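You operate a simulated robot arm through the tools that you are given. There is no shell and no other tool.

You run a simulated robot arm. Do the job below in one go: nothing can be reset, and whatever is moved stays where it is left.

TASK
Put things in order on the top of the desk. At the end: the white card (marked "Beatrice") stands where the teal bottle (marked "CONDITIONER") stood; the teal bottle from the top of the desk is in the pink bowl; the orange card (marked "Wendy") stands where the tall white jar (marked "Powder") stood; the tall white jar stands where the white card stood; whatever was shut is shut again. Leave all else as you found it, and nothing knocked over.

Only the result counts: the job must be done as asked and must still hold three seconds after the hand-in. Knocking over, shifting, dropping, spilling or breaking anything else fails it.

THE ROBOT
A 7-joint arm with a two-finger parallel gripper, fixed in place. Base frame: the origin is at the foot of the arm, x ahead of it, y to its left, z up; the work surface is at about z = 0. Lengths are in mm, angles in degrees, forces in N, time in s.
With the tool pointing down near the work surface it reaches from about 240 to 620 mm from the base axis. Its first joint turns from -66.0 to 66.0 degrees. Payload 2.6 kg.
Tool frame: the origin (TCP) lies between the finger pads and is the grasp point; the fingertips stand 30 mm ahead of it; z points along the fingers, y is the line along which they close. Largest opening 94 mm; finger width 28, thickness 10; the body of the gripper, 50 by 96 mm, starts 55 mm behind the TCP.
Orientation is that of the tool frame in the base frame, as a unit quaternion [x, y, z, w]. With the fingers straight down and closing along the base's y, the tool's x points along the base's -x, its y along +y and its z along -z.

THE INTERFACE
- The arm moves only by the tool nudge_tool. Its arguments are lists of equal length, an entry for each row: "linear": the shift along the tool's x, y, z in mm, a list of three; "angular": the turn, a rotation vector about the tool's x, y, z in degrees, a list of three; "claw": the opening in per cent of the stroke, from 0 (shut) to 100 (fully open). In form: {"linear": [[dx, dy, dz], ...], "angular": [[rx, ry, rz], ...], "claw": [claw, ...]}. A call has 1 to 20 rows; each row is the pose to reach, as a shift and turn from the pose commanded when the call began, along the tool's axes at that moment. Each row takes 0.2 s and may step no farther than 50 mm and 8.6 degrees from the row before; otherwise, or with a gripper value out of range, the whole call is refused. Where a pose cannot be reached the arm comes as near as it can. A force on the tool above 40 N (or 10 N above the force at the start of the call, whichever is more), or a blocked arm, ends the call early, and 0.2 s more pass. The fingers move at their own pace (about 72 mm/s each) and stop on an object; they squeeze with about 41 N. The grip force told is the motor's: it shows also when the fingers shut on nothing. Time passes only in rows, and 0.2 s behind the last, so rows that repeat a pose let the fingers close. It gives the time, the measured TCP pose, the force on the tool (base axes), the opening and the grip force at its end, in the units of the frame above (readings bear some noise), with the torque about the TCP (base axes, N m) and any sound that the robot's microphone picked up, and new pictures: "pictures" is both (left out), scene, wrist or none.
- Cameras (640 x 400 px; columns grow to the right, rows downward): "scene" is fixed at [42.8, 434.7, 567.5]; the picture's right is [-0.72, -0.69, 0.00], its down [-0.37, 0.39, -0.84] and it looks along [0.58, -0.61, -0.53] (base axes); focal length 328 px, centre (320, 200). "wrist" rides on the gripper at [76, 14, -102] in the tool frame; the picture's right is [-0.18, 0.98, 0.00], its down [-0.75, -0.14, -0.64] and it looks along [-0.63, -0.12, 0.77] (tool axes); focal length 243 px, centre (320, 200). There is no depth. A picture from a camera that has moved, and an enlarged one, comes with that camera's place and axes in the base frame and with its lens.
- enlarge(camera, box): a new picture of the part [left, top, right, bottom] of that camera's present view, enlarged. The clock stands still meanwhile.
- job_done(): hands the job in; it is judged then, once.

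Places have to be worked out from the pictures, the camera data and where the tool is seen. Open the gripper and draw the arm clear of the work before you hand the job in, unless the task says otherwise.

The tools are called after ">>>" as a command line: name --argument value ..., lists and objects as JSON in quotes. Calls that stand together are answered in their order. nudge_tool: Moves the arm, as the interface text tells. Its arguments: {"type":"object","properties":{"linear":{"type":"array"},"angular":{"type":"array"},"claw":{"type":"array"},"pictures":{"type":"string","enum":["both","scene","wrist","none"]}},"required":["linear","angular","claw"]} The other tools are called the same way: enlarge (camera, box) takes an enlarged picture of a part of a camera's view; job_done () hands the job in.

At the start:

```text
time: 0.0
eef_pos: [347.2, -150.4, 280.8]
orientation: [0.0, 1.0, 0.0, 0.0]
contact_force: [0.5, -0.1, 0.0]
ft_torque: [0.01, -0.06, 0.01]
grip_width: 94.1
finger_force: 0.1
```

scene: 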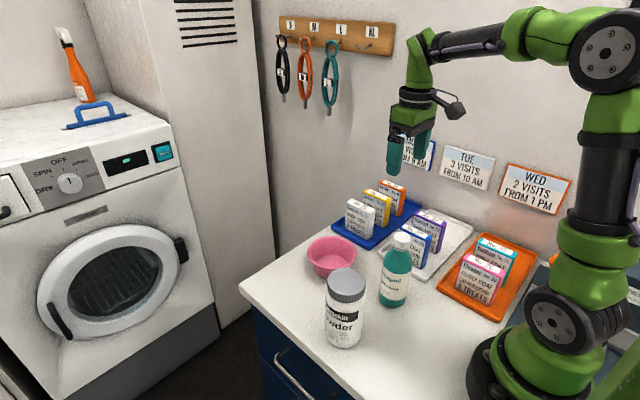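
wrist: 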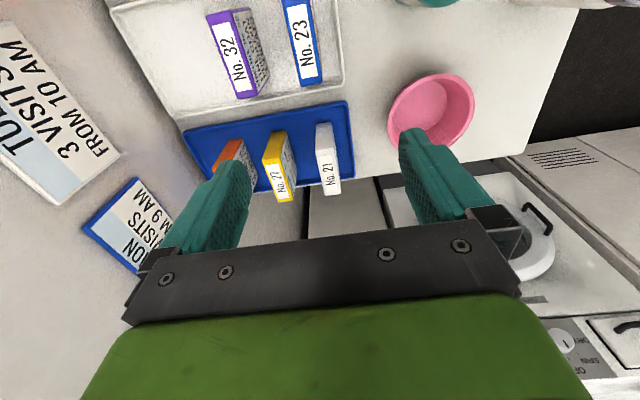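

I'll start by looking closely at the items on the desk before moving anything.

>>> enlarge --camera "scene" --box '[240, 170, 400, 270]'

>>> enlarge --camera "scene" --box '[290, 220, 450, 320]'

>>> enlarge --camera "scene" --box '[400, 200, 560, 300]'

>>> enlarge --camera "scene" --box '[240, 250, 400, 350]'

>>> enlarge --camera "wrist" --box '[180, 60, 380, 220]'

```text
4.00 times, centred on (320, 220) of scene
camera zoom: at [42.8, 434.7, 567.5], right [-0.72, -0.69, 0.0], down [-0.37, 0.39, -0.84], along [0.58, -0.61, -0.53], focal length 1314 px, centre (320, 120)
```

zoom: 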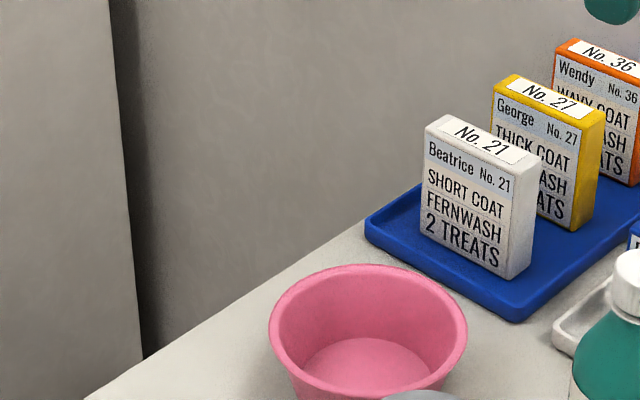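

```text
4.00 times, centred on (370, 270) of scene
camera zoom: at [42.8, 434.7, 567.5], right [-0.72, -0.69, 0.0], down [-0.37, 0.39, -0.84], along [0.58, -0.61, -0.53], focal length 1314 px, centre (120, -80)
```

zoom: 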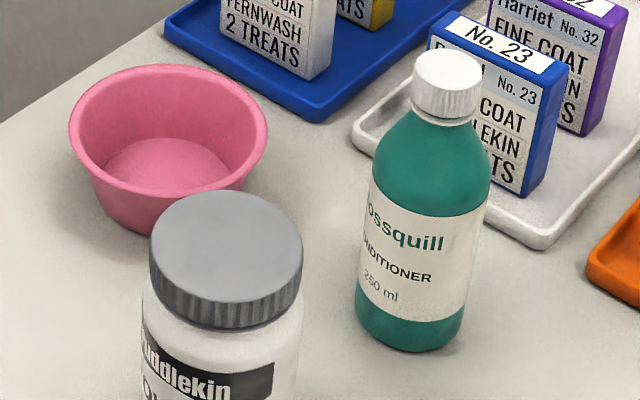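

```text
4.00 times, centred on (480, 250) of scene
camera zoom: at [42.8, 434.7, 567.5], right [-0.72, -0.69, 0.0], down [-0.37, 0.39, -0.84], along [0.58, -0.61, -0.53], focal length 1314 px, centre (-320, 0)
```

zoom: 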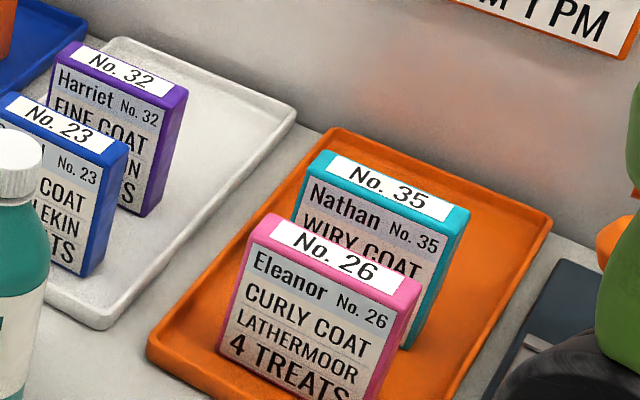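

```text
4.00 times, centred on (320, 300) of scene
camera zoom: at [42.8, 434.7, 567.5], right [-0.72, -0.69, 0.0], down [-0.37, 0.39, -0.84], along [0.58, -0.61, -0.53], focal length 1314 px, centre (320, -200)
```

zoom: 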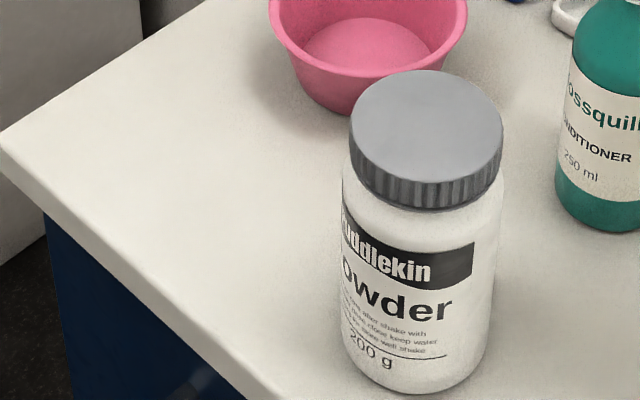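

```text
2.50 times, centred on (280, 140) of wrist
camera zoom: at [271.5, -136.7, 382.1], right [0.18, 0.98, 0.0], down [0.75, -0.14, 0.64], along [0.63, -0.12, -0.77], focal length 606 px, centre (420, 350)
```

zoom: 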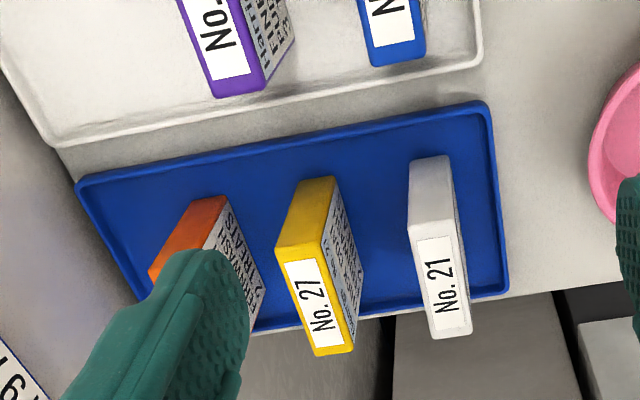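

The pictures put the bottle at about (265,-27), the jar at (282,117), the bowl at (428,-8), the white card at (468,-160), and the orange card near y=-305. The white card is about 80 wide, 23 thick and 80 tall. I'll move high over the bottle to check these estimates.

>>> nudge_tool --linear '[[20, 30, 0], [41, 62, 0], [62, 93, 0], [82, 123, 0], [82, 123, 0]]' --angular '[[0, 0, 0], [0, 0, 0], [0, 0, 0], [0, 0, 0], [0, 0, 0]]' --claw '[100, 100, 100, 100, 100]' --pictures "both"

```text
time: 1.2
eef_pos: [264.5, -25.3, 281.7]
orientation: [0.0, 1.0, -0.001, 0.001]
contact_force: [-0.3, 0.2, 1.1]
ft_torque: [0.0, 0.03, -0.03]
grip_width: 93.9
finger_force: 0.0
camera wrist: at [188.1, -11.2, 382.2], right [0.18, 0.98, 0.0], down [0.75, -0.14, 0.64], along [0.63, -0.12, -0.77], focal length 243 px, centre (320, 200)
```

scene: 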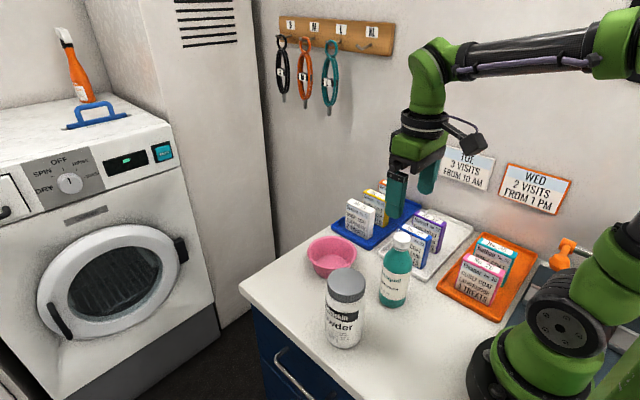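
wrist: 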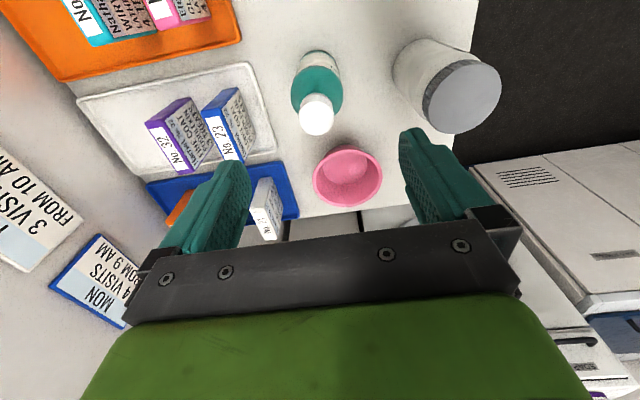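

The bottle sits almost directly below the gripper, as predicted. I'll enlarge this view to refine the positions of the bottle, jar, bowl and cards.

>>> enlarge --camera "wrist" --box '[270, 30, 390, 105]'

>>> enlarge --camera "wrist" --box '[280, 80, 440, 220]'

>>> enlarge --camera "wrist" --box '[370, 20, 520, 140]'

>>> enlarge --camera "wrist" --box '[140, 80, 310, 245]'

```text
5.33 times, centred on (330, 68) of wrist
camera zoom: at [188.1, -11.2, 382.2], right [0.18, 0.98, 0.0], down [0.75, -0.14, 0.64], along [0.63, -0.12, -0.77], focal length 1294 px, centre (267, 907)
```

zoom: 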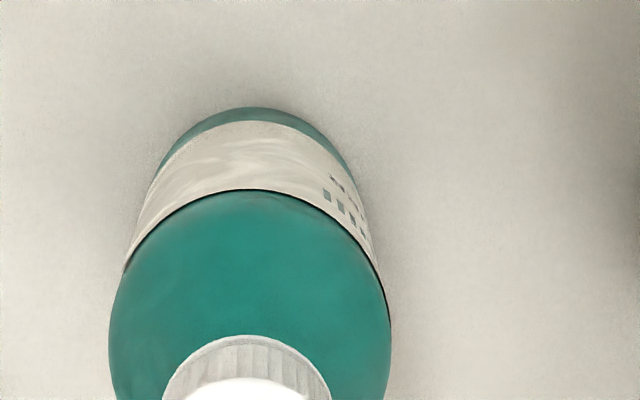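

```text
2.86 times, centred on (360, 150) of wrist
camera zoom: at [188.1, -11.2, 382.2], right [0.18, 0.98, 0.0], down [0.75, -0.14, 0.64], along [0.63, -0.12, -0.77], focal length 693 px, centre (206, 343)
```

zoom: 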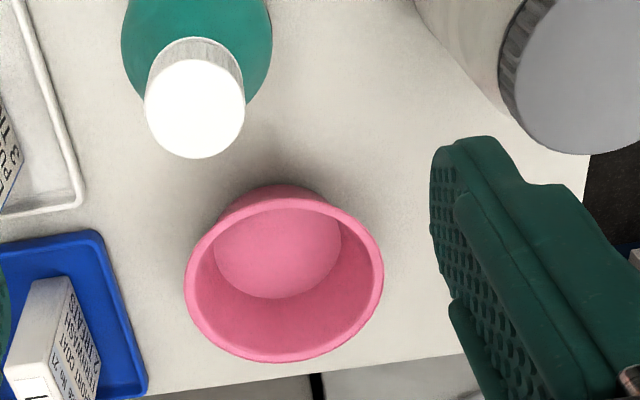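

```text
3.33 times, centred on (445, 80) of wrist
camera zoom: at [188.1, -11.2, 382.2], right [0.18, 0.98, 0.0], down [0.75, -0.14, 0.64], along [0.63, -0.12, -0.77], focal length 809 px, centre (-97, 600)
```

zoom: 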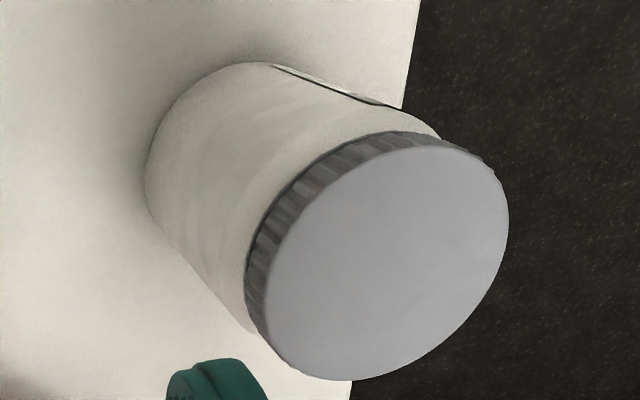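

```text
2.42 times, centred on (225, 162) of wrist
camera zoom: at [188.1, -11.2, 382.2], right [0.18, 0.98, 0.0], down [0.75, -0.14, 0.64], along [0.63, -0.12, -0.77], focal length 588 px, centre (550, 291)
```

zoom: 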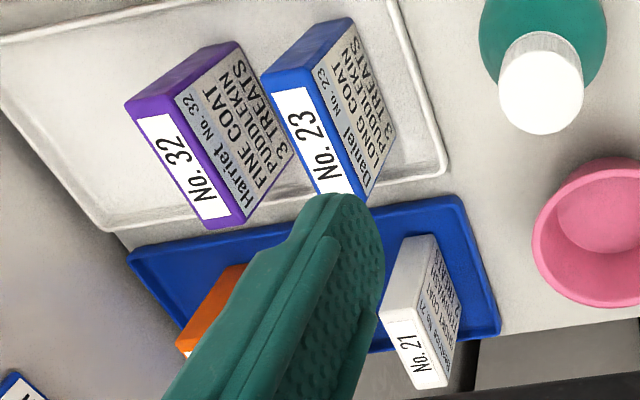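

From two-camera triangulation:
- Bottle: (267.5,-28.5), about 54 across, cap top near z=176.
- Jar: (289,111), top near z=142.
- Bowl: centre (429,-9), floor about 79 across.

I'll come down part-way over the bottle and check alignment.

>>> nudge_tool --linear '[[-1, -1, 20], [-2, -2, 40], [-2, -2, 60], [-2, -2, 80], [-2, -2, 80]]' --angular '[[0, 0, 0], [0, 0, 0], [0, 0, 0], [0, 0, 0], [0, 0, 0]]' --claw '[100, 100, 100, 100, 100]' --pictures "both"

```text
time: 2.4
eef_pos: [268.8, -29.5, 199.8]
orientation: [0.0, 1.0, 0.001, -0.001]
contact_force: [0.4, 0.3, -0.6]
ft_torque: [0.02, -0.02, -0.01]
grip_width: 93.9
finger_force: 0.1
camera wrist: at [191.6, -15.3, 301.6], right [0.18, 0.98, 0.0], down [0.75, -0.14, 0.64], along [0.63, -0.12, -0.77], focal length 243 px, centre (320, 200)
```

scene: 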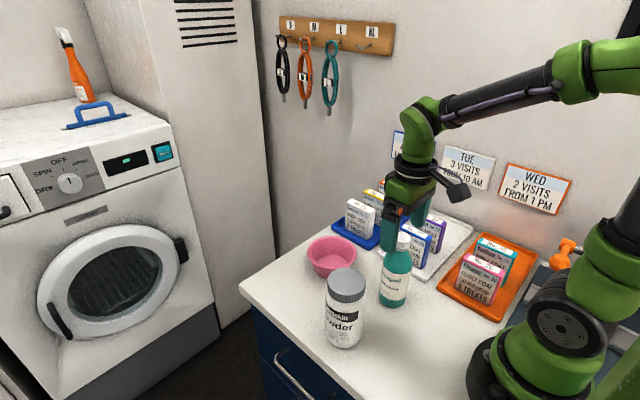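
wrist: 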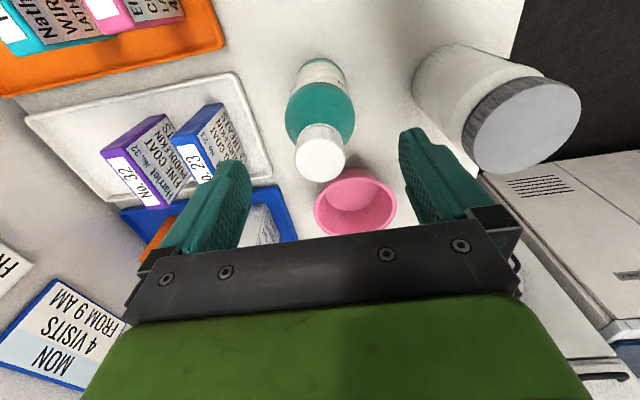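

The cap appears slightly nearer the base than I expected, so I'll enlarge both views to measure the offset before descending.

>>> enlarge --camera "wrist" --box '[260, 40, 400, 240]'

>>> enlarge --camera "scene" --box '[360, 180, 450, 320]'

```text
2.00 times, centred on (330, 140) of wrist
camera zoom: at [191.6, -15.3, 301.6], right [0.18, 0.98, 0.0], down [0.75, -0.14, 0.64], along [0.63, -0.12, -0.77], focal length 485 px, centre (300, 320)
```

zoom: 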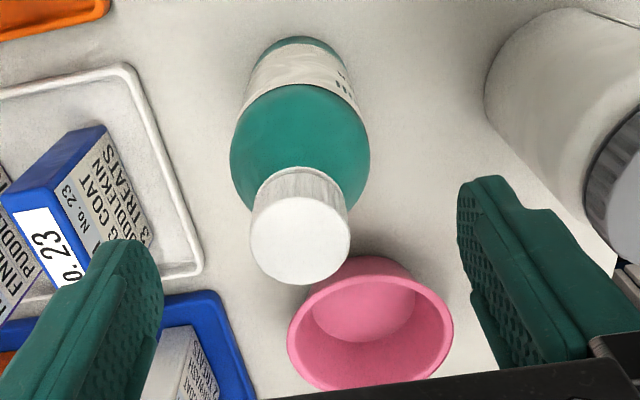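

```text
2.86 times, centred on (405, 250) of scene
camera zoom: at [42.8, 434.7, 567.5], right [-0.72, -0.69, 0.0], down [-0.37, 0.39, -0.84], along [0.58, -0.61, -0.53], focal length 938 px, centre (77, 57)
```

zoom: 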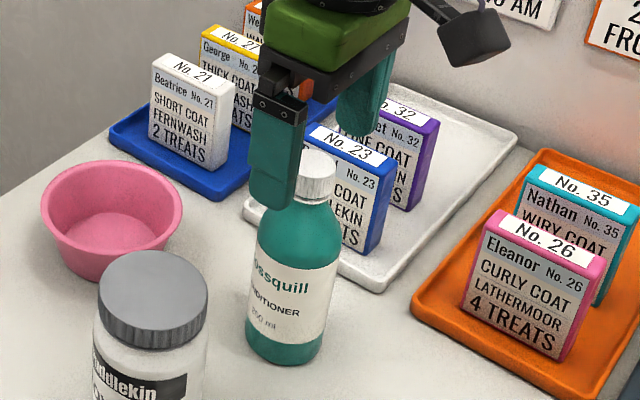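

The cap is within about 2 mm of the gripper axis, and its top is at about z=174. I'll descend to about z=128 with the fingers open, which keeps the gripper body clear of the cap.

>>> nudge_tool --linear '[[0, 0, 14], [0, 0, 28], [0, 0, 42], [0, 0, 54], [0, 0, 64], [0, 0, 72], [0, 0, 72]]' --angular '[[0, 0, 0], [0, 0, 0], [0, 0, 0], [0, 0, 0], [0, 0, 0], [0, 0, 0], [0, 0, 0]]' --claw '[100, 100, 100, 100, 100, 100, 100]' --pictures "both"

```text
time: 4.0
eef_pos: [268.1, -30.2, 127.3]
orientation: [0.0, 1.0, -0.001, -0.001]
contact_force: [-0.4, -0.4, 0.9]
ft_torque: [0.0, -0.02, 0.04]
grip_width: 94.0
finger_force: 0.1
camera wrist: at [192.1, -15.9, 228.9], right [0.18, 0.98, 0.0], down [0.75, -0.14, 0.64], along [0.63, -0.12, -0.77], focal length 243 px, centre (320, 200)
```

scene: 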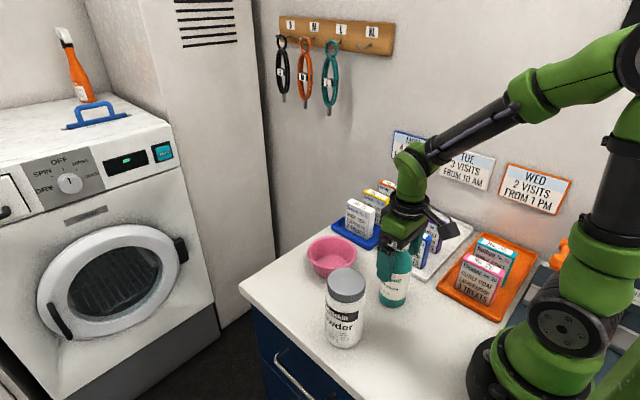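
wrist: 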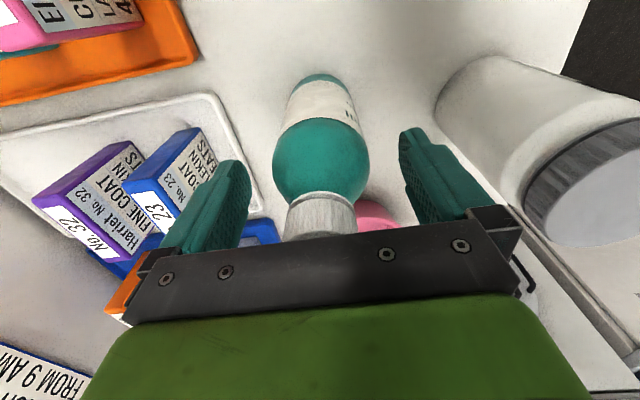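

The fingers straddle the bottle symmetrically and nothing is in contact. I'll close on it now.

>>> nudge_tool --linear '[[0, 0, 0], [0, 0, 0], [0, 0, 0], [0, 0, 0]]' --angular '[[0, 0, 0], [0, 0, 0], [0, 0, 0], [0, 0, 0]]' --claw '[70, 45, 20, 20]' --pictures "both"

```text
time: 5.0
eef_pos: [268.6, -29.6, 127.8]
orientation: [0.0, 1.0, 0.0, 0.0]
contact_force: [0.2, 0.3, 0.6]
ft_torque: [0.02, 0.0, 0.0]
grip_width: 56.7
finger_force: 41.1
camera wrist: at [192.1, -15.9, 229.0], right [0.18, 0.98, 0.0], down [0.75, -0.14, 0.64], along [0.63, -0.12, -0.77], focal length 243 px, centre (320, 200)
```

scene: 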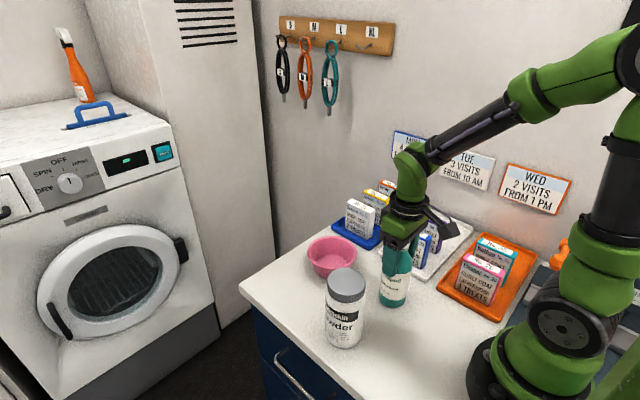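
wrist: 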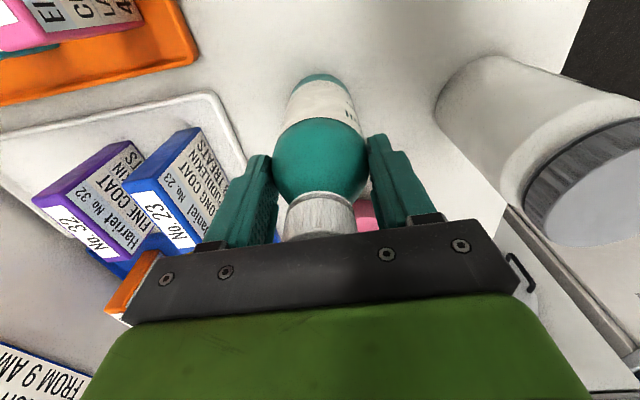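

The grip is firm: 41 N at 56.7 mm wide, centred at y≈-29.6, so the bottle's spot is (268,-29). I'll lift it gently straight up and check that it holds.

>>> nudge_tool --linear '[[0, 0, -4], [0, 0, -10], [0, 0, -22], [0, 0, -36], [0, 0, -52], [0, 0, -68], [0, 0, -82], [0, 0, -92], [0, 0, -92]]' --angular '[[0, 0, 0], [0, 0, 0], [0, 0, 0], [0, 0, 0], [0, 0, 0], [0, 0, 0], [0, 0, 0], [0, 0, 0], [0, 0, 0]]' --claw '[20, 20, 20, 20, 20, 20, 20, 20, 20]' --pictures "both"

```text
time: 7.0
eef_pos: [267.9, -29.6, 220.1]
orientation: [-0.001, 1.0, 0.0, 0.0]
contact_force: [0.4, -0.1, -1.0]
ft_torque: [0.02, 0.0, -0.02]
grip_width: 56.4
finger_force: 40.9
camera wrist: at [191.3, -15.4, 321.7], right [0.18, 0.98, 0.0], down [0.75, -0.14, 0.64], along [0.63, -0.12, -0.77], focal length 243 px, centre (320, 200)
```

scene: 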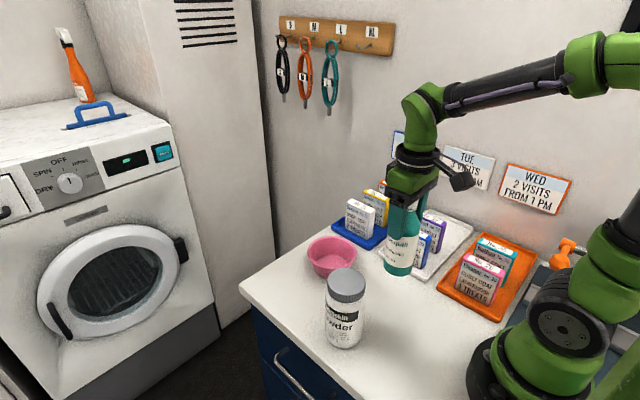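
wrist: 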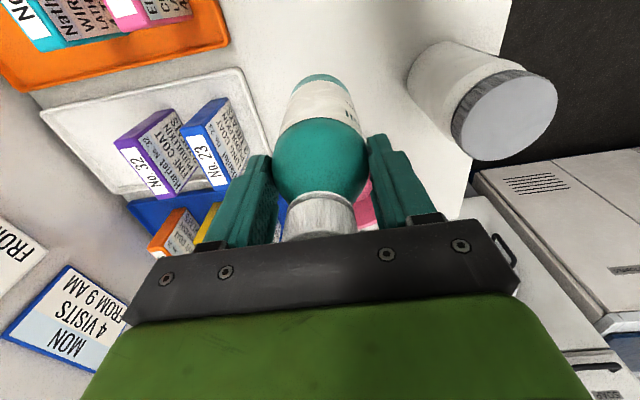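

The bottle is lifted, hanging straight with its bottom about 92 mm above the desk. I'll carry it over the bowl centre at (429,-9).

>>> nudge_tool --linear '[[-10, 1, 0], [-28, 3, 0], [-50, 6, 0], [-74, 9, 0], [-98, 12, 0], [-120, 15, 0], [-140, 17, 0], [-154, 19, 0], [-161, 20.5, 0], [-161, 20.5, 0], [-161, 20.5, 0]]' --angular '[[0, 0, 0], [0, 0, 0], [0, 0, 0], [0, 0, 0], [0, 0, 0], [0, 0, 0], [0, 0, 0], [0, 0, 0], [0, 0, 0], [0, 0, 0], [0, 0, 0]]' --claw '[20, 20, 20, 20, 20, 20, 20, 20, 20, 20, 20]' --pictures "both"

```text
time: 9.4
eef_pos: [429.4, -10.3, 219.9]
orientation: [-0.001, 1.0, 0.0, 0.0]
contact_force: [0.5, -0.9, -2.3]
ft_torque: [-0.01, -0.01, 0.0]
grip_width: 56.7
finger_force: 41.0
camera wrist: at [352.1, 4.1, 321.5], right [0.18, 0.98, 0.0], down [0.75, -0.14, 0.64], along [0.63, -0.12, -0.77], focal length 243 px, centre (320, 200)
```

scene: 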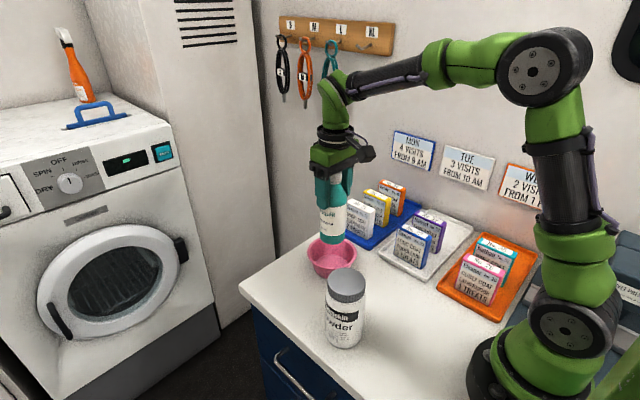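
wrist: 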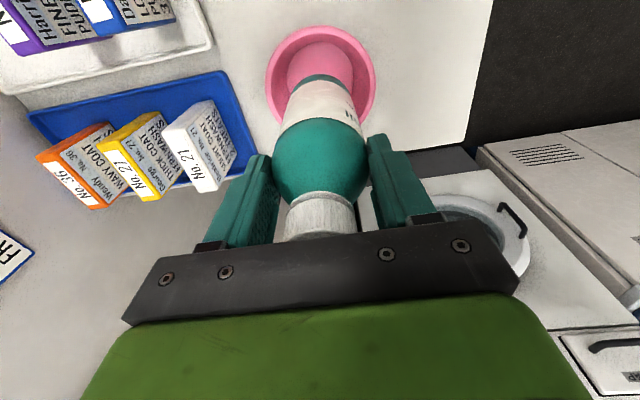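

The bottle is centred over the bowl, with the bowl centre at about (430.5,-8). I'll adjust slightly and lower it to about 14 mm above the desk, which is just above the bowl floor.

>>> nudge_tool --linear '[[-1, 2, 6], [-1, 2, 18], [-1, 2, 32], [-1, 2, 46], [-1, 2, 58], [-1, 2, 68], [-1, 2, 75], [-1, 2, 78], [-1, 2, 78]]' --angular '[[0, 0, 0], [0, 0, 0], [0, 0, 0], [0, 0, 0], [0, 0, 0], [0, 0, 0], [0, 0, 0], [0, 0, 0], [0, 0, 0]]' --claw '[20, 20, 20, 20, 20, 20, 20, 20, 20]' --pictures "both"

```text
time: 11.4
eef_pos: [429.8, -8.0, 142.6]
orientation: [0.001, 1.0, 0.0, 0.0]
contact_force: [0.1, -0.2, -2.1]
ft_torque: [0.03, 0.0, -0.02]
grip_width: 56.4
finger_force: 41.2
camera wrist: at [353.1, 7.0, 244.0], right [0.18, 0.98, 0.0], down [0.75, -0.14, 0.64], along [0.63, -0.12, -0.77], focal length 243 px, centre (320, 200)
```

scene: 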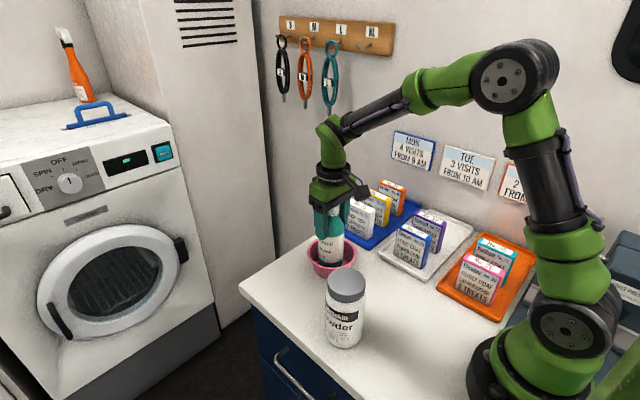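
wrist: 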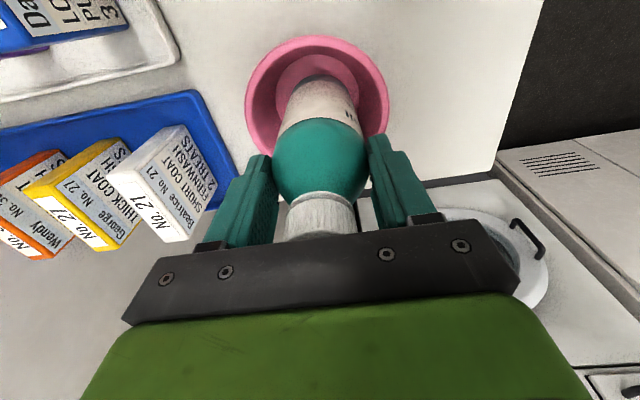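

The bottle is inside the bowl with its bottom about 15 mm above the desk. I'll lower it slowly and watch the force.

>>> nudge_tool --linear '[[0, 0, 2], [0, 0, 4], [0, 0, 6], [0, 0, 8], [0, 0, 8]]' --angular '[[0, 0, 0], [0, 0, 0], [0, 0, 0], [0, 0, 0], [0, 0, 0]]' --claw '[20, 20, 20, 20, 20]' --pictures "none"

```text
time: 12.6
eef_pos: [431.1, -8.4, 134.6]
orientation: [0.0, 1.0, -0.001, 0.0]
contact_force: [0.5, -0.6, -1.5]
ft_torque: [0.04, 0.01, 0.01]
grip_width: 56.6
finger_force: 41.0
```

No contact yet at z=134.6. I'll go on in 1 mm steps.

>>> nudge_tool --linear '[[0, 0, 1], [0, 0, 2], [0, 0, 3], [0, 0, 3]]' --angular '[[0, 0, 0], [0, 0, 0], [0, 0, 0], [0, 0, 0]]' --claw '[20, 20, 20, 20]' --pictures "none"

```text
time: 13.6
eef_pos: [430.3, -7.4, 132.5]
orientation: [0.0, 1.0, 0.0, 0.001]
contact_force: [-3.0, 0.0, 7.3]
ft_torque: [-0.08, 0.4, 0.0]
grip_width: 56.8
finger_force: 40.9
```

There is contact at z≈132.5, about 9 N, so the bottle base rests on the bowl floor. I'll open the fingers gradually to release it.

>>> nudge_tool --linear '[[0, 0, 0], [0, 0, 0], [0, 0, 0], [0, 0, 0], [0, 0, 0]]' --angular '[[0, 0, 0], [0, 0, 0], [0, 0, 0], [0, 0, 0], [0, 0, 0]]' --claw '[62, 66, 72, 80, 88]' --pictures "both"

```text
time: 14.8
eef_pos: [430.7, -6.8, 132.4]
orientation: [0.0, 1.0, 0.0, 0.0]
contact_force: [1.1, -0.5, 0.7]
ft_torque: [0.05, 0.03, -0.03]
grip_width: 82.6
finger_force: 0.1
camera wrist: at [353.5, 7.2, 233.4], right [0.18, 0.98, 0.0], down [0.75, -0.14, 0.64], along [0.63, -0.12, -0.77], focal length 243 px, centre (320, 200)
```

scene: 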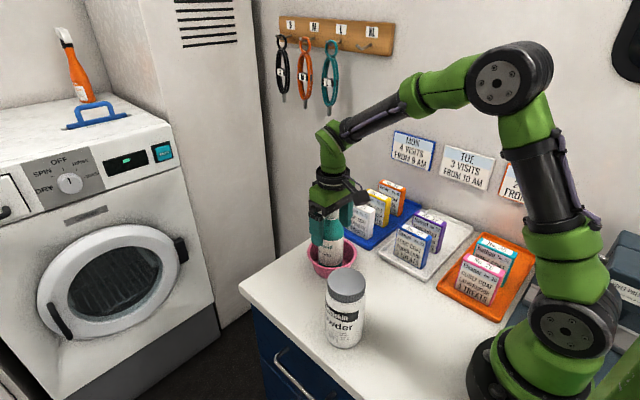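
wrist: 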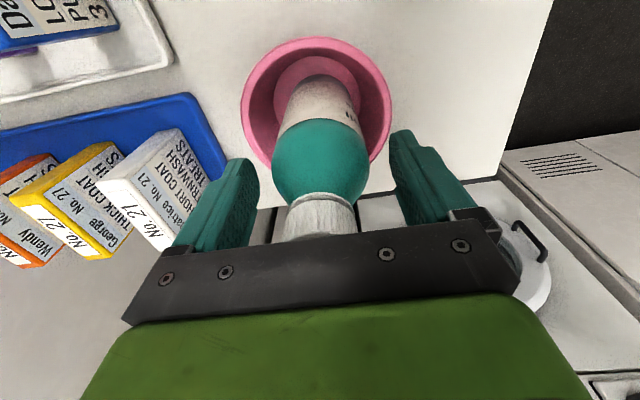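

The bottle stands upright in the bowl by itself. I'll open fully and rise straight up, clear of it.

>>> nudge_tool --linear '[[0, 0, 0], [0, 0, -10], [0, 0, -25], [0, 0, -45], [0, 0, -70], [0, 0, -95], [0, 0, -120], [0, 0, -140], [0, 0, -148], [0, 0, -148]]' --angular '[[0, 0, 0], [0, 0, 0], [0, 0, 0], [0, 0, 0], [0, 0, 0], [0, 0, 0], [0, 0, 0], [0, 0, 0], [0, 0, 0], [0, 0, 0]]' --claw '[100, 100, 100, 100, 100, 100, 100, 100, 100, 100]' --pictures "both"

```text
time: 17.0
eef_pos: [431.2, -7.9, 278.4]
orientation: [-0.002, 1.0, 0.001, 0.001]
contact_force: [-0.3, 0.3, 0.4]
ft_torque: [0.02, -0.01, -0.03]
grip_width: 94.1
finger_force: 0.2
camera wrist: at [354.2, 6.4, 381.2], right [0.18, 0.98, 0.0], down [0.75, -0.14, 0.64], along [0.63, -0.12, -0.77], focal length 243 px, centre (320, 200)
```

scene: 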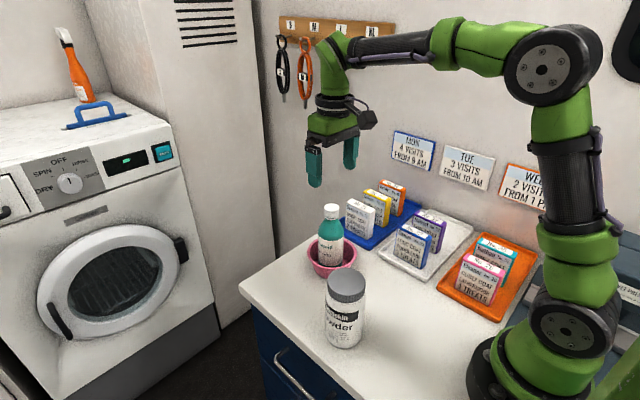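
wrist: 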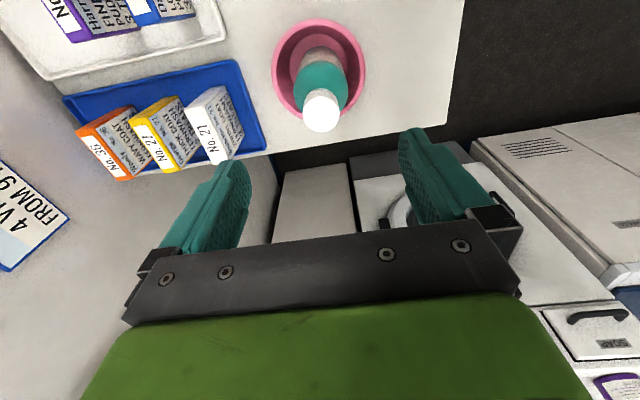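

The bottle stands upright in the bowl. From here I'll enlarge the blue tray to measure the white and orange cards precisely.

>>> enlarge --camera "wrist" --box '[60, 60, 280, 200]'

>>> enlarge --camera "scene" --box '[320, 165, 440, 255]'

```text
2.86 times, centred on (170, 130) of wrist
camera zoom: at [354.2, 6.4, 381.2], right [0.18, 0.98, 0.0], down [0.75, -0.14, 0.64], along [0.63, -0.12, -0.77], focal length 693 px, centre (749, 400)
```

zoom: 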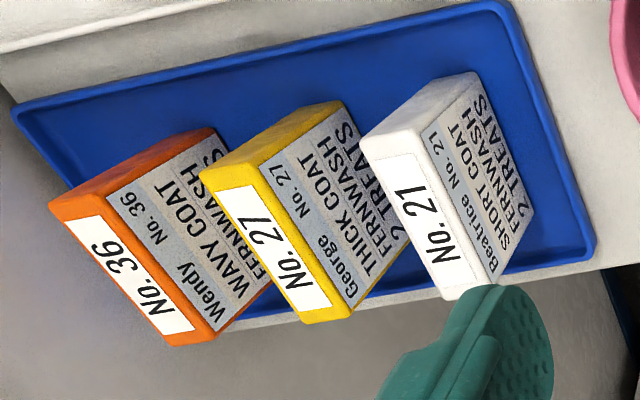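

```text
4.44 times, centred on (380, 210) of scene
camera zoom: at [42.8, 434.7, 567.5], right [-0.72, -0.69, 0.0], down [-0.37, 0.39, -0.84], along [0.58, -0.61, -0.53], focal length 1460 px, centre (53, 156)
```

zoom: 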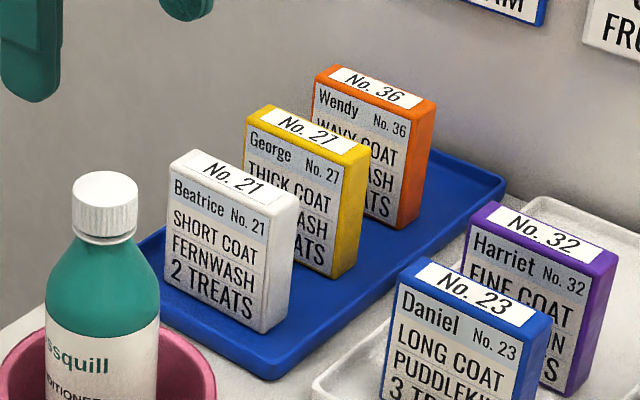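

The white card spans about x 425–503 and y −174…−148, with its top at about z=86 and almost no yaw, so its centre is (464,-161). The yellow card starts near y=-222. I'll move above the white card with the opening cut to about 60 mm and look again.

>>> nudge_tool --linear '[[-6, -25, 0], [-14, -60, 0], [-22, -100, 0], [-30, -135, 0], [-33, -153, 0], [-33, -153, 20], [-33, -153, 45], [-33, -153, 70], [-33, -153, 90], [-33, -153, 90]]' --angular '[[0, 0, 0], [0, 0, 0], [0, 0, 0], [0, 0, 0], [0, 0, 0], [0, 0, 0], [0, 0, 0], [0, 0, 0], [0, 0, 0], [0, 0, 0]]' --claw '[100, 90, 80, 64, 64, 64, 64, 64, 64, 64]' --pictures "both"

```text
time: 19.2
eef_pos: [464.1, -160.7, 190.3]
orientation: [0.0, 1.0, 0.001, 0.0]
contact_force: [0.7, 0.1, -0.7]
ft_torque: [0.01, 0.01, 0.02]
grip_width: 60.3
finger_force: 0.1
camera wrist: at [387.7, -147.0, 291.3], right [0.18, 0.98, 0.0], down [0.75, -0.14, 0.64], along [0.63, -0.12, -0.77], focal length 243 px, centre (320, 200)
```

scene: 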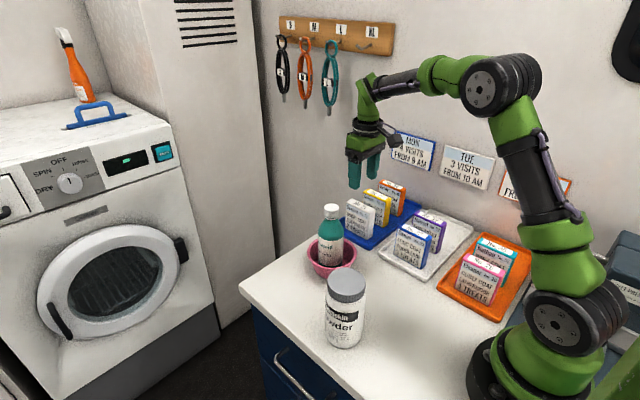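
wrist: 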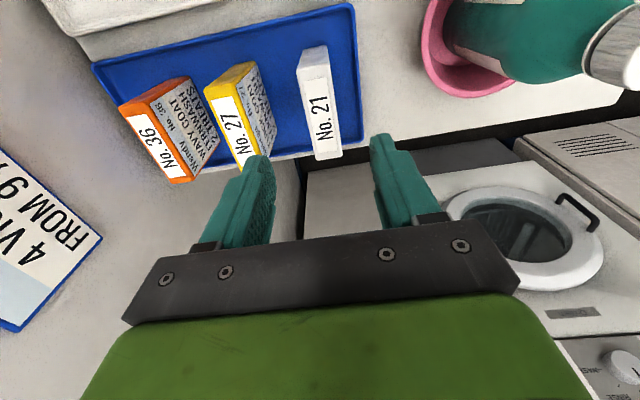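

>>> enlarge --camera "wrist" --box '[200, 0, 400, 180]'

>>> enlarge --camera "wrist" --box '[80, 30, 260, 190]'

```text
2.22 times, centred on (300, 90) of wrist
camera zoom: at [387.7, -147.0, 291.3], right [0.18, 0.98, 0.0], down [0.75, -0.14, 0.64], along [0.63, -0.12, -0.77], focal length 539 px, centre (364, 444)
```

zoom: 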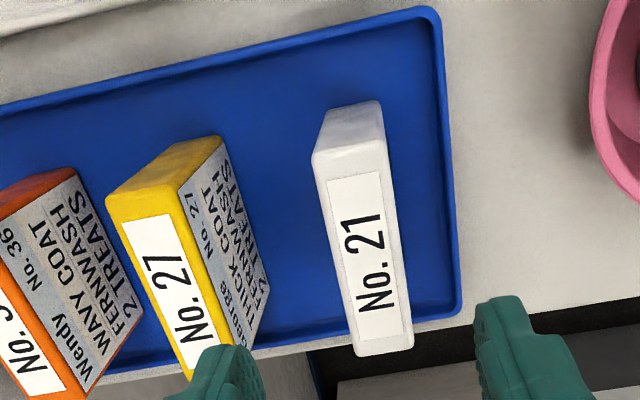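

```text
2.50 times, centred on (170, 110) of wrist
camera zoom: at [387.7, -147.0, 291.3], right [0.18, 0.98, 0.0], down [0.75, -0.14, 0.64], along [0.63, -0.12, -0.77], focal length 606 px, centre (695, 425)
```

zoom: 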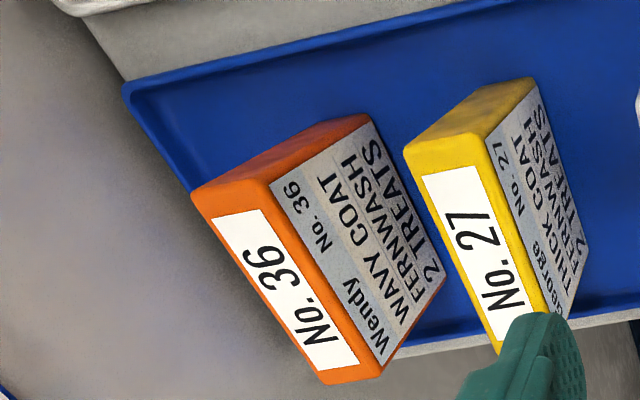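

The white card's centre refines to (466,-160) with negligible yaw. The tray's inner edge at +y is near y=-122. I'll descend with the 60 mm opening to z≈56, leaving the fingertips about 20 mm above the tray.

>>> nudge_tool --linear '[[-2, 0.5, 20], [-2, 0.5, 42], [-2, 0.5, 64], [-2, 0.5, 86], [-2, 0.5, 106], [-2, 0.5, 122], [-2, 0.5, 131], [-2, 0.5, 134], [-2, 0.5, 134]]' --angular '[[0, 0, 0], [0, 0, 0], [0, 0, 0], [0, 0, 0], [0, 0, 0], [0, 0, 0], [0, 0, 0], [0, 0, 0], [0, 0, 0]]' --claw '[64, 64, 64, 64, 64, 64, 64, 64, 64]' --pictures "both"

```text
time: 21.2
eef_pos: [465.6, -159.1, 55.4]
orientation: [0.0, 1.0, -0.001, 0.0]
contact_force: [0.0, 0.4, 0.2]
ft_torque: [0.0, 0.0, 0.0]
grip_width: 60.4
finger_force: 0.0
camera wrist: at [389.6, -145.8, 156.3], right [0.18, 0.98, 0.0], down [0.75, -0.14, 0.64], along [0.63, -0.12, -0.77], focal length 243 px, centre (320, 200)
```

scene: 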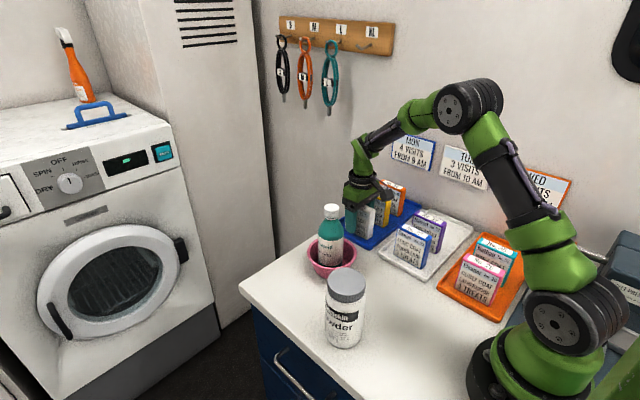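
wrist: 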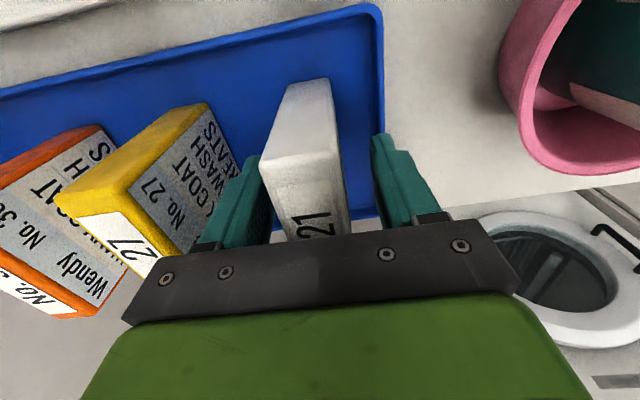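

The card is centred between the fingers and nothing is in contact. I'll close on it.

>>> nudge_tool --linear '[[0, 0, 0], [0, 0, 0], [0, 0, 0], [0, 0, 0]]' --angular '[[0, 0, 0], [0, 0, 0], [0, 0, 0], [0, 0, 0]]' --claw '[45, 25, 5, 5]' --pictures "both"

```text
time: 22.2
eef_pos: [466.7, -159.0, 55.0]
orientation: [0.0, 1.0, 0.0, 0.001]
contact_force: [-0.5, -0.1, -1.0]
ft_torque: [-0.03, -0.01, 0.02]
grip_width: 29.5
finger_force: 41.1
camera wrist: at [389.6, -145.8, 156.6], right [0.18, 0.98, 0.0], down [0.75, -0.14, 0.64], along [0.63, -0.12, -0.77], focal length 243 px, centre (320, 200)
```

scene: 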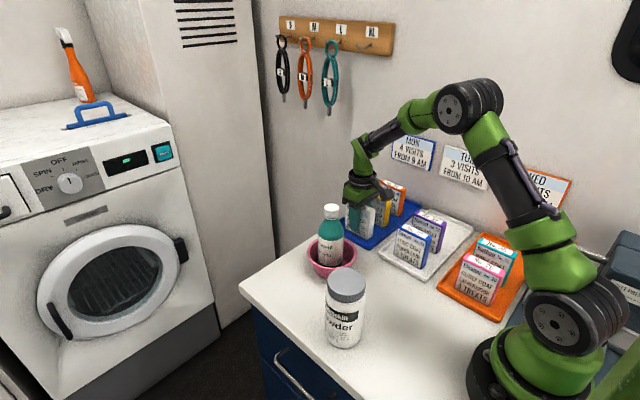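
wrist: 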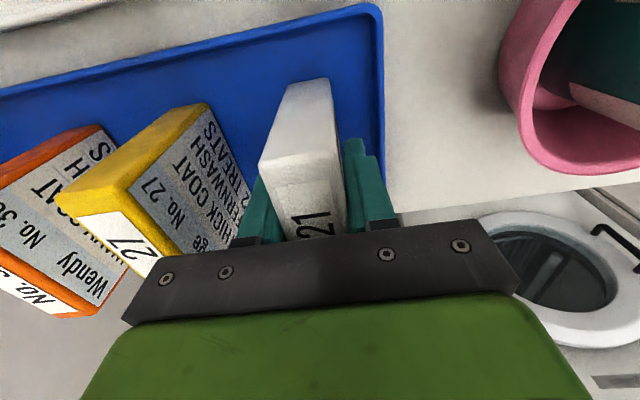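

The card is gripped at 29.5 mm wide, 41 N, with its spot at (466,-159.5). I'll lift it straight up 120 mm.

>>> nudge_tool --linear '[[0, 0, -4], [0, 0, -12], [0, 0, -28], [0, 0, -48], [0, 0, -70], [0, 0, -92], [0, 0, -110], [0, 0, -120], [0, 0, -120]]' --angular '[[0, 0, 0], [0, 0, 0], [0, 0, 0], [0, 0, 0], [0, 0, 0], [0, 0, 0], [0, 0, 0], [0, 0, 0], [0, 0, 0]]' --claw '[5, 5, 5, 5, 5, 5, 5, 5, 5]' --pictures "both"

```text
time: 24.2
eef_pos: [463.8, -159.0, 175.8]
orientation: [0.0, 1.0, 0.0, 0.0]
contact_force: [0.0, 0.2, -1.4]
ft_torque: [0.01, -0.03, 0.0]
grip_width: 29.5
finger_force: 40.9
camera wrist: at [388.2, -145.1, 277.0], right [0.18, 0.98, 0.0], down [0.75, -0.14, 0.64], along [0.63, -0.12, -0.77], focal length 243 px, centre (320, 200)
```

scene: 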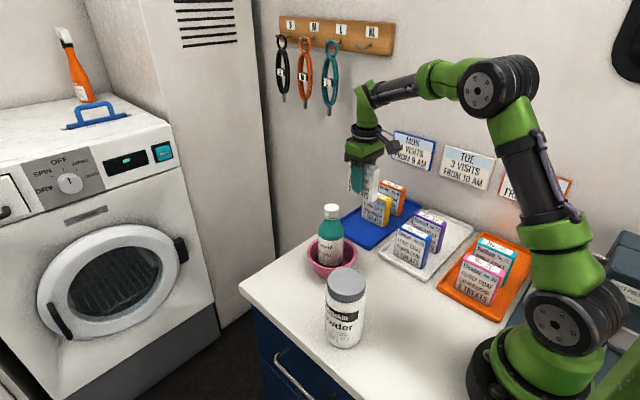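
wrist: 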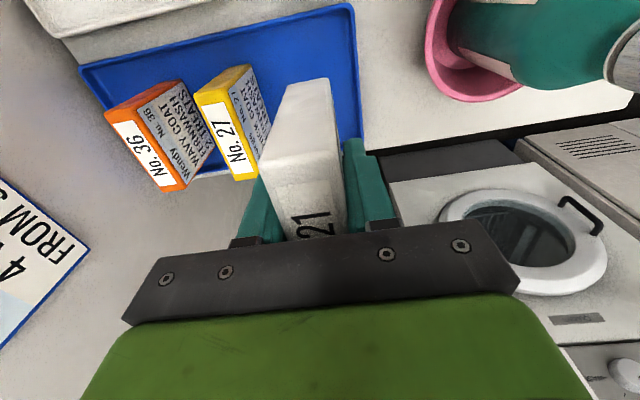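

The card is held upright. I'll carry it to the bottle's former spot at (268,-29), moving toward the base first to keep clear of the bottle in the bowl.

>>> nudge_tool --linear '[[12, 2, 0], [32, 6, 0], [54, 16, 0], [76, 30, 0], [98, 46, 0], [120, 64, 0], [142, 82, 0], [162, 100, 0], [180, 115, 0], [192, 125, 0], [198, 130, 0], [198, 130, 0], [198, 130, 0]]' --angular '[[0, 0, 0], [0, 0, 0], [0, 0, 0], [0, 0, 0], [0, 0, 0], [0, 0, 0], [0, 0, 0], [0, 0, 0], [0, 0, 0], [0, 0, 0], [0, 0, 0], [0, 0, 0], [0, 0, 0]]' --claw '[5, 5, 5, 5, 5, 5, 5, 5, 5, 5, 5, 5, 5]' --pictures "both"

```text
time: 27.0
eef_pos: [266.4, -29.4, 174.6]
orientation: [-0.001, 1.0, -0.001, 0.0]
contact_force: [0.5, 0.0, -1.8]
ft_torque: [0.03, 0.01, 0.01]
grip_width: 29.6
finger_force: 41.1
camera wrist: at [190.8, -15.9, 276.3], right [0.18, 0.98, 0.0], down [0.75, -0.14, 0.64], along [0.63, -0.12, -0.77], focal length 243 px, centre (320, 200)
```

scene: 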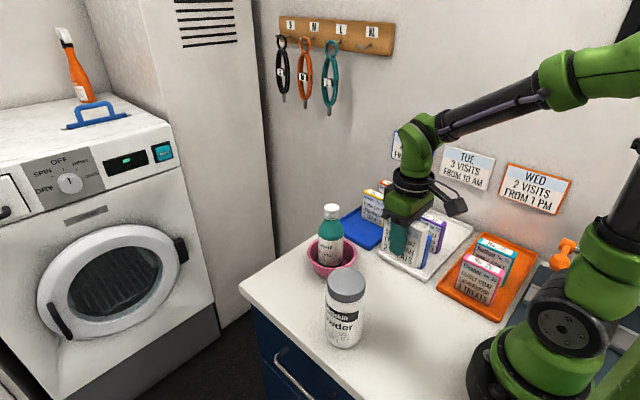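
wrist: 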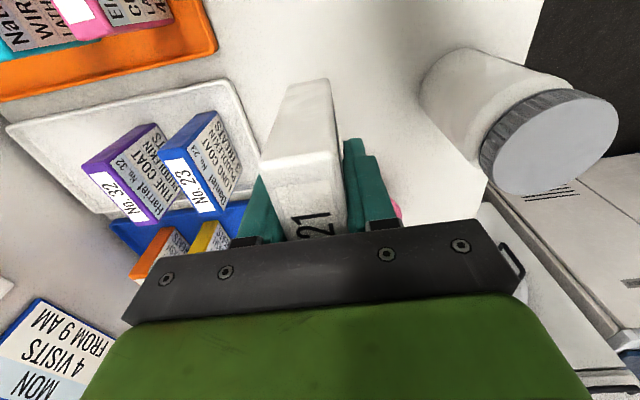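

The card is over the bottle's old spot. I'll lower it to just above the desk.

>>> nudge_tool --linear '[[0, 0, 10], [0, 0, 28], [0, 0, 50], [0, 0, 72], [0, 0, 92], [0, 0, 108], [0, 0, 116], [0, 0, 118], [0, 0, 118]]' --angular '[[0, 0, 0], [0, 0, 0], [0, 0, 0], [0, 0, 0], [0, 0, 0], [0, 0, 0], [0, 0, 0], [0, 0, 0], [0, 0, 0]]' --claw '[5, 5, 5, 5, 5, 5, 5, 5, 5]' --pictures "both"

```text
time: 29.0
eef_pos: [268.0, -30.0, 57.0]
orientation: [0.0, 1.0, 0.0, 0.0]
contact_force: [-0.2, -0.2, -0.3]
ft_torque: [0.0, 0.03, -0.02]
grip_width: 29.4
finger_force: 41.0
camera wrist: at [190.8, -16.2, 158.9], right [0.18, 0.98, 0.0], down [0.75, -0.14, 0.64], along [0.63, -0.12, -0.77], focal length 243 px, centre (320, 200)
```

scene: 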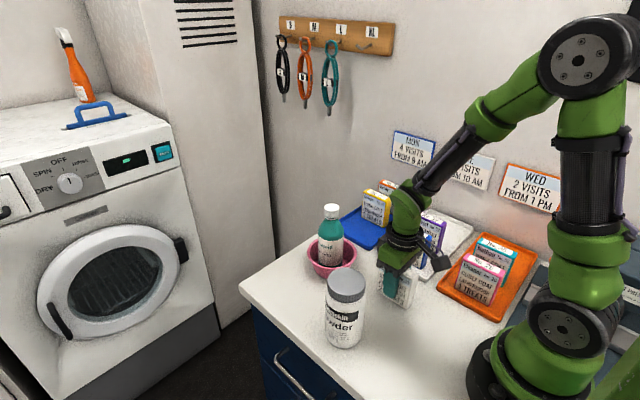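
wrist: 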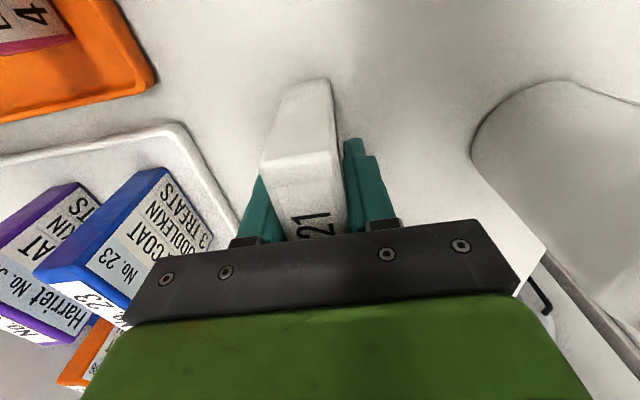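

No contact yet at z=57. I'll go on down in small steps toward the desk.

>>> nudge_tool --linear '[[0, 0, 1], [0, 0, 2], [0, 0, 3], [0, 0, 4], [0, 0, 4]]' --angular '[[0, 0, 0], [0, 0, 0], [0, 0, 0], [0, 0, 0], [0, 0, 0]]' --claw '[5, 5, 5, 5, 5]' --pictures "none"

```text
time: 30.2
eef_pos: [267.0, -30.1, 53.5]
orientation: [-0.001, 1.0, 0.0, 0.0]
contact_force: [-0.5, -0.3, -0.5]
ft_torque: [0.0, 0.0, -0.03]
grip_width: 29.5
finger_force: 41.1
```

>>> nudge_tool --linear '[[0, 0, 0.7], [0, 0, 1.4], [0, 0, 2], [0, 0, 2]]' --angular '[[0, 0, 0], [0, 0, 0], [0, 0, 0], [0, 0, 0]]' --claw '[5, 5, 5, 5]' --pictures "none"

```text
time: 31.2
eef_pos: [267.0, -29.1, 50.9]
orientation: [-0.001, 1.0, 0.001, 0.001]
contact_force: [-0.5, -0.4, -0.7]
ft_torque: [0.01, -0.02, 0.03]
grip_width: 29.5
finger_force: 41.2
```

Still free at z≈51, so I'll keep lowering in sub-millimetre steps.

>>> nudge_tool --linear '[[0, 0, 0.7], [0, 0, 1.4], [0, 0, 2], [0, 0, 2]]' --angular '[[0, 0, 0], [0, 0, 0], [0, 0, 0], [0, 0, 0]]' --claw '[5, 5, 5, 5]' --pictures "none"

```text
time: 32.2
eef_pos: [266.8, -30.7, 49.4]
orientation: [0.0, 1.0, 0.0, 0.001]
contact_force: [-7.2, -0.3, 30.4]
ft_torque: [0.02, -0.08, 0.02]
grip_width: 29.6
finger_force: 41.0
```

The card now presses on the desk at about 30 N. I'll ease off by a millimetre, then open the fingers gently.

>>> nudge_tool --linear '[[0, 0, -0.5], [0, 0, -0.9], [0, 0, -0.9]]' --angular '[[0, 0, 0], [0, 0, 0], [0, 0, 0]]' --claw '[5, 5, 5]' --pictures "none"

```text
time: 33.0
eef_pos: [266.1, -29.9, 50.6]
orientation: [-0.001, 1.0, 0.0, 0.0]
contact_force: [1.3, 1.0, 5.8]
ft_torque: [0.03, -0.32, 0.0]
grip_width: 29.6
finger_force: 40.9
```

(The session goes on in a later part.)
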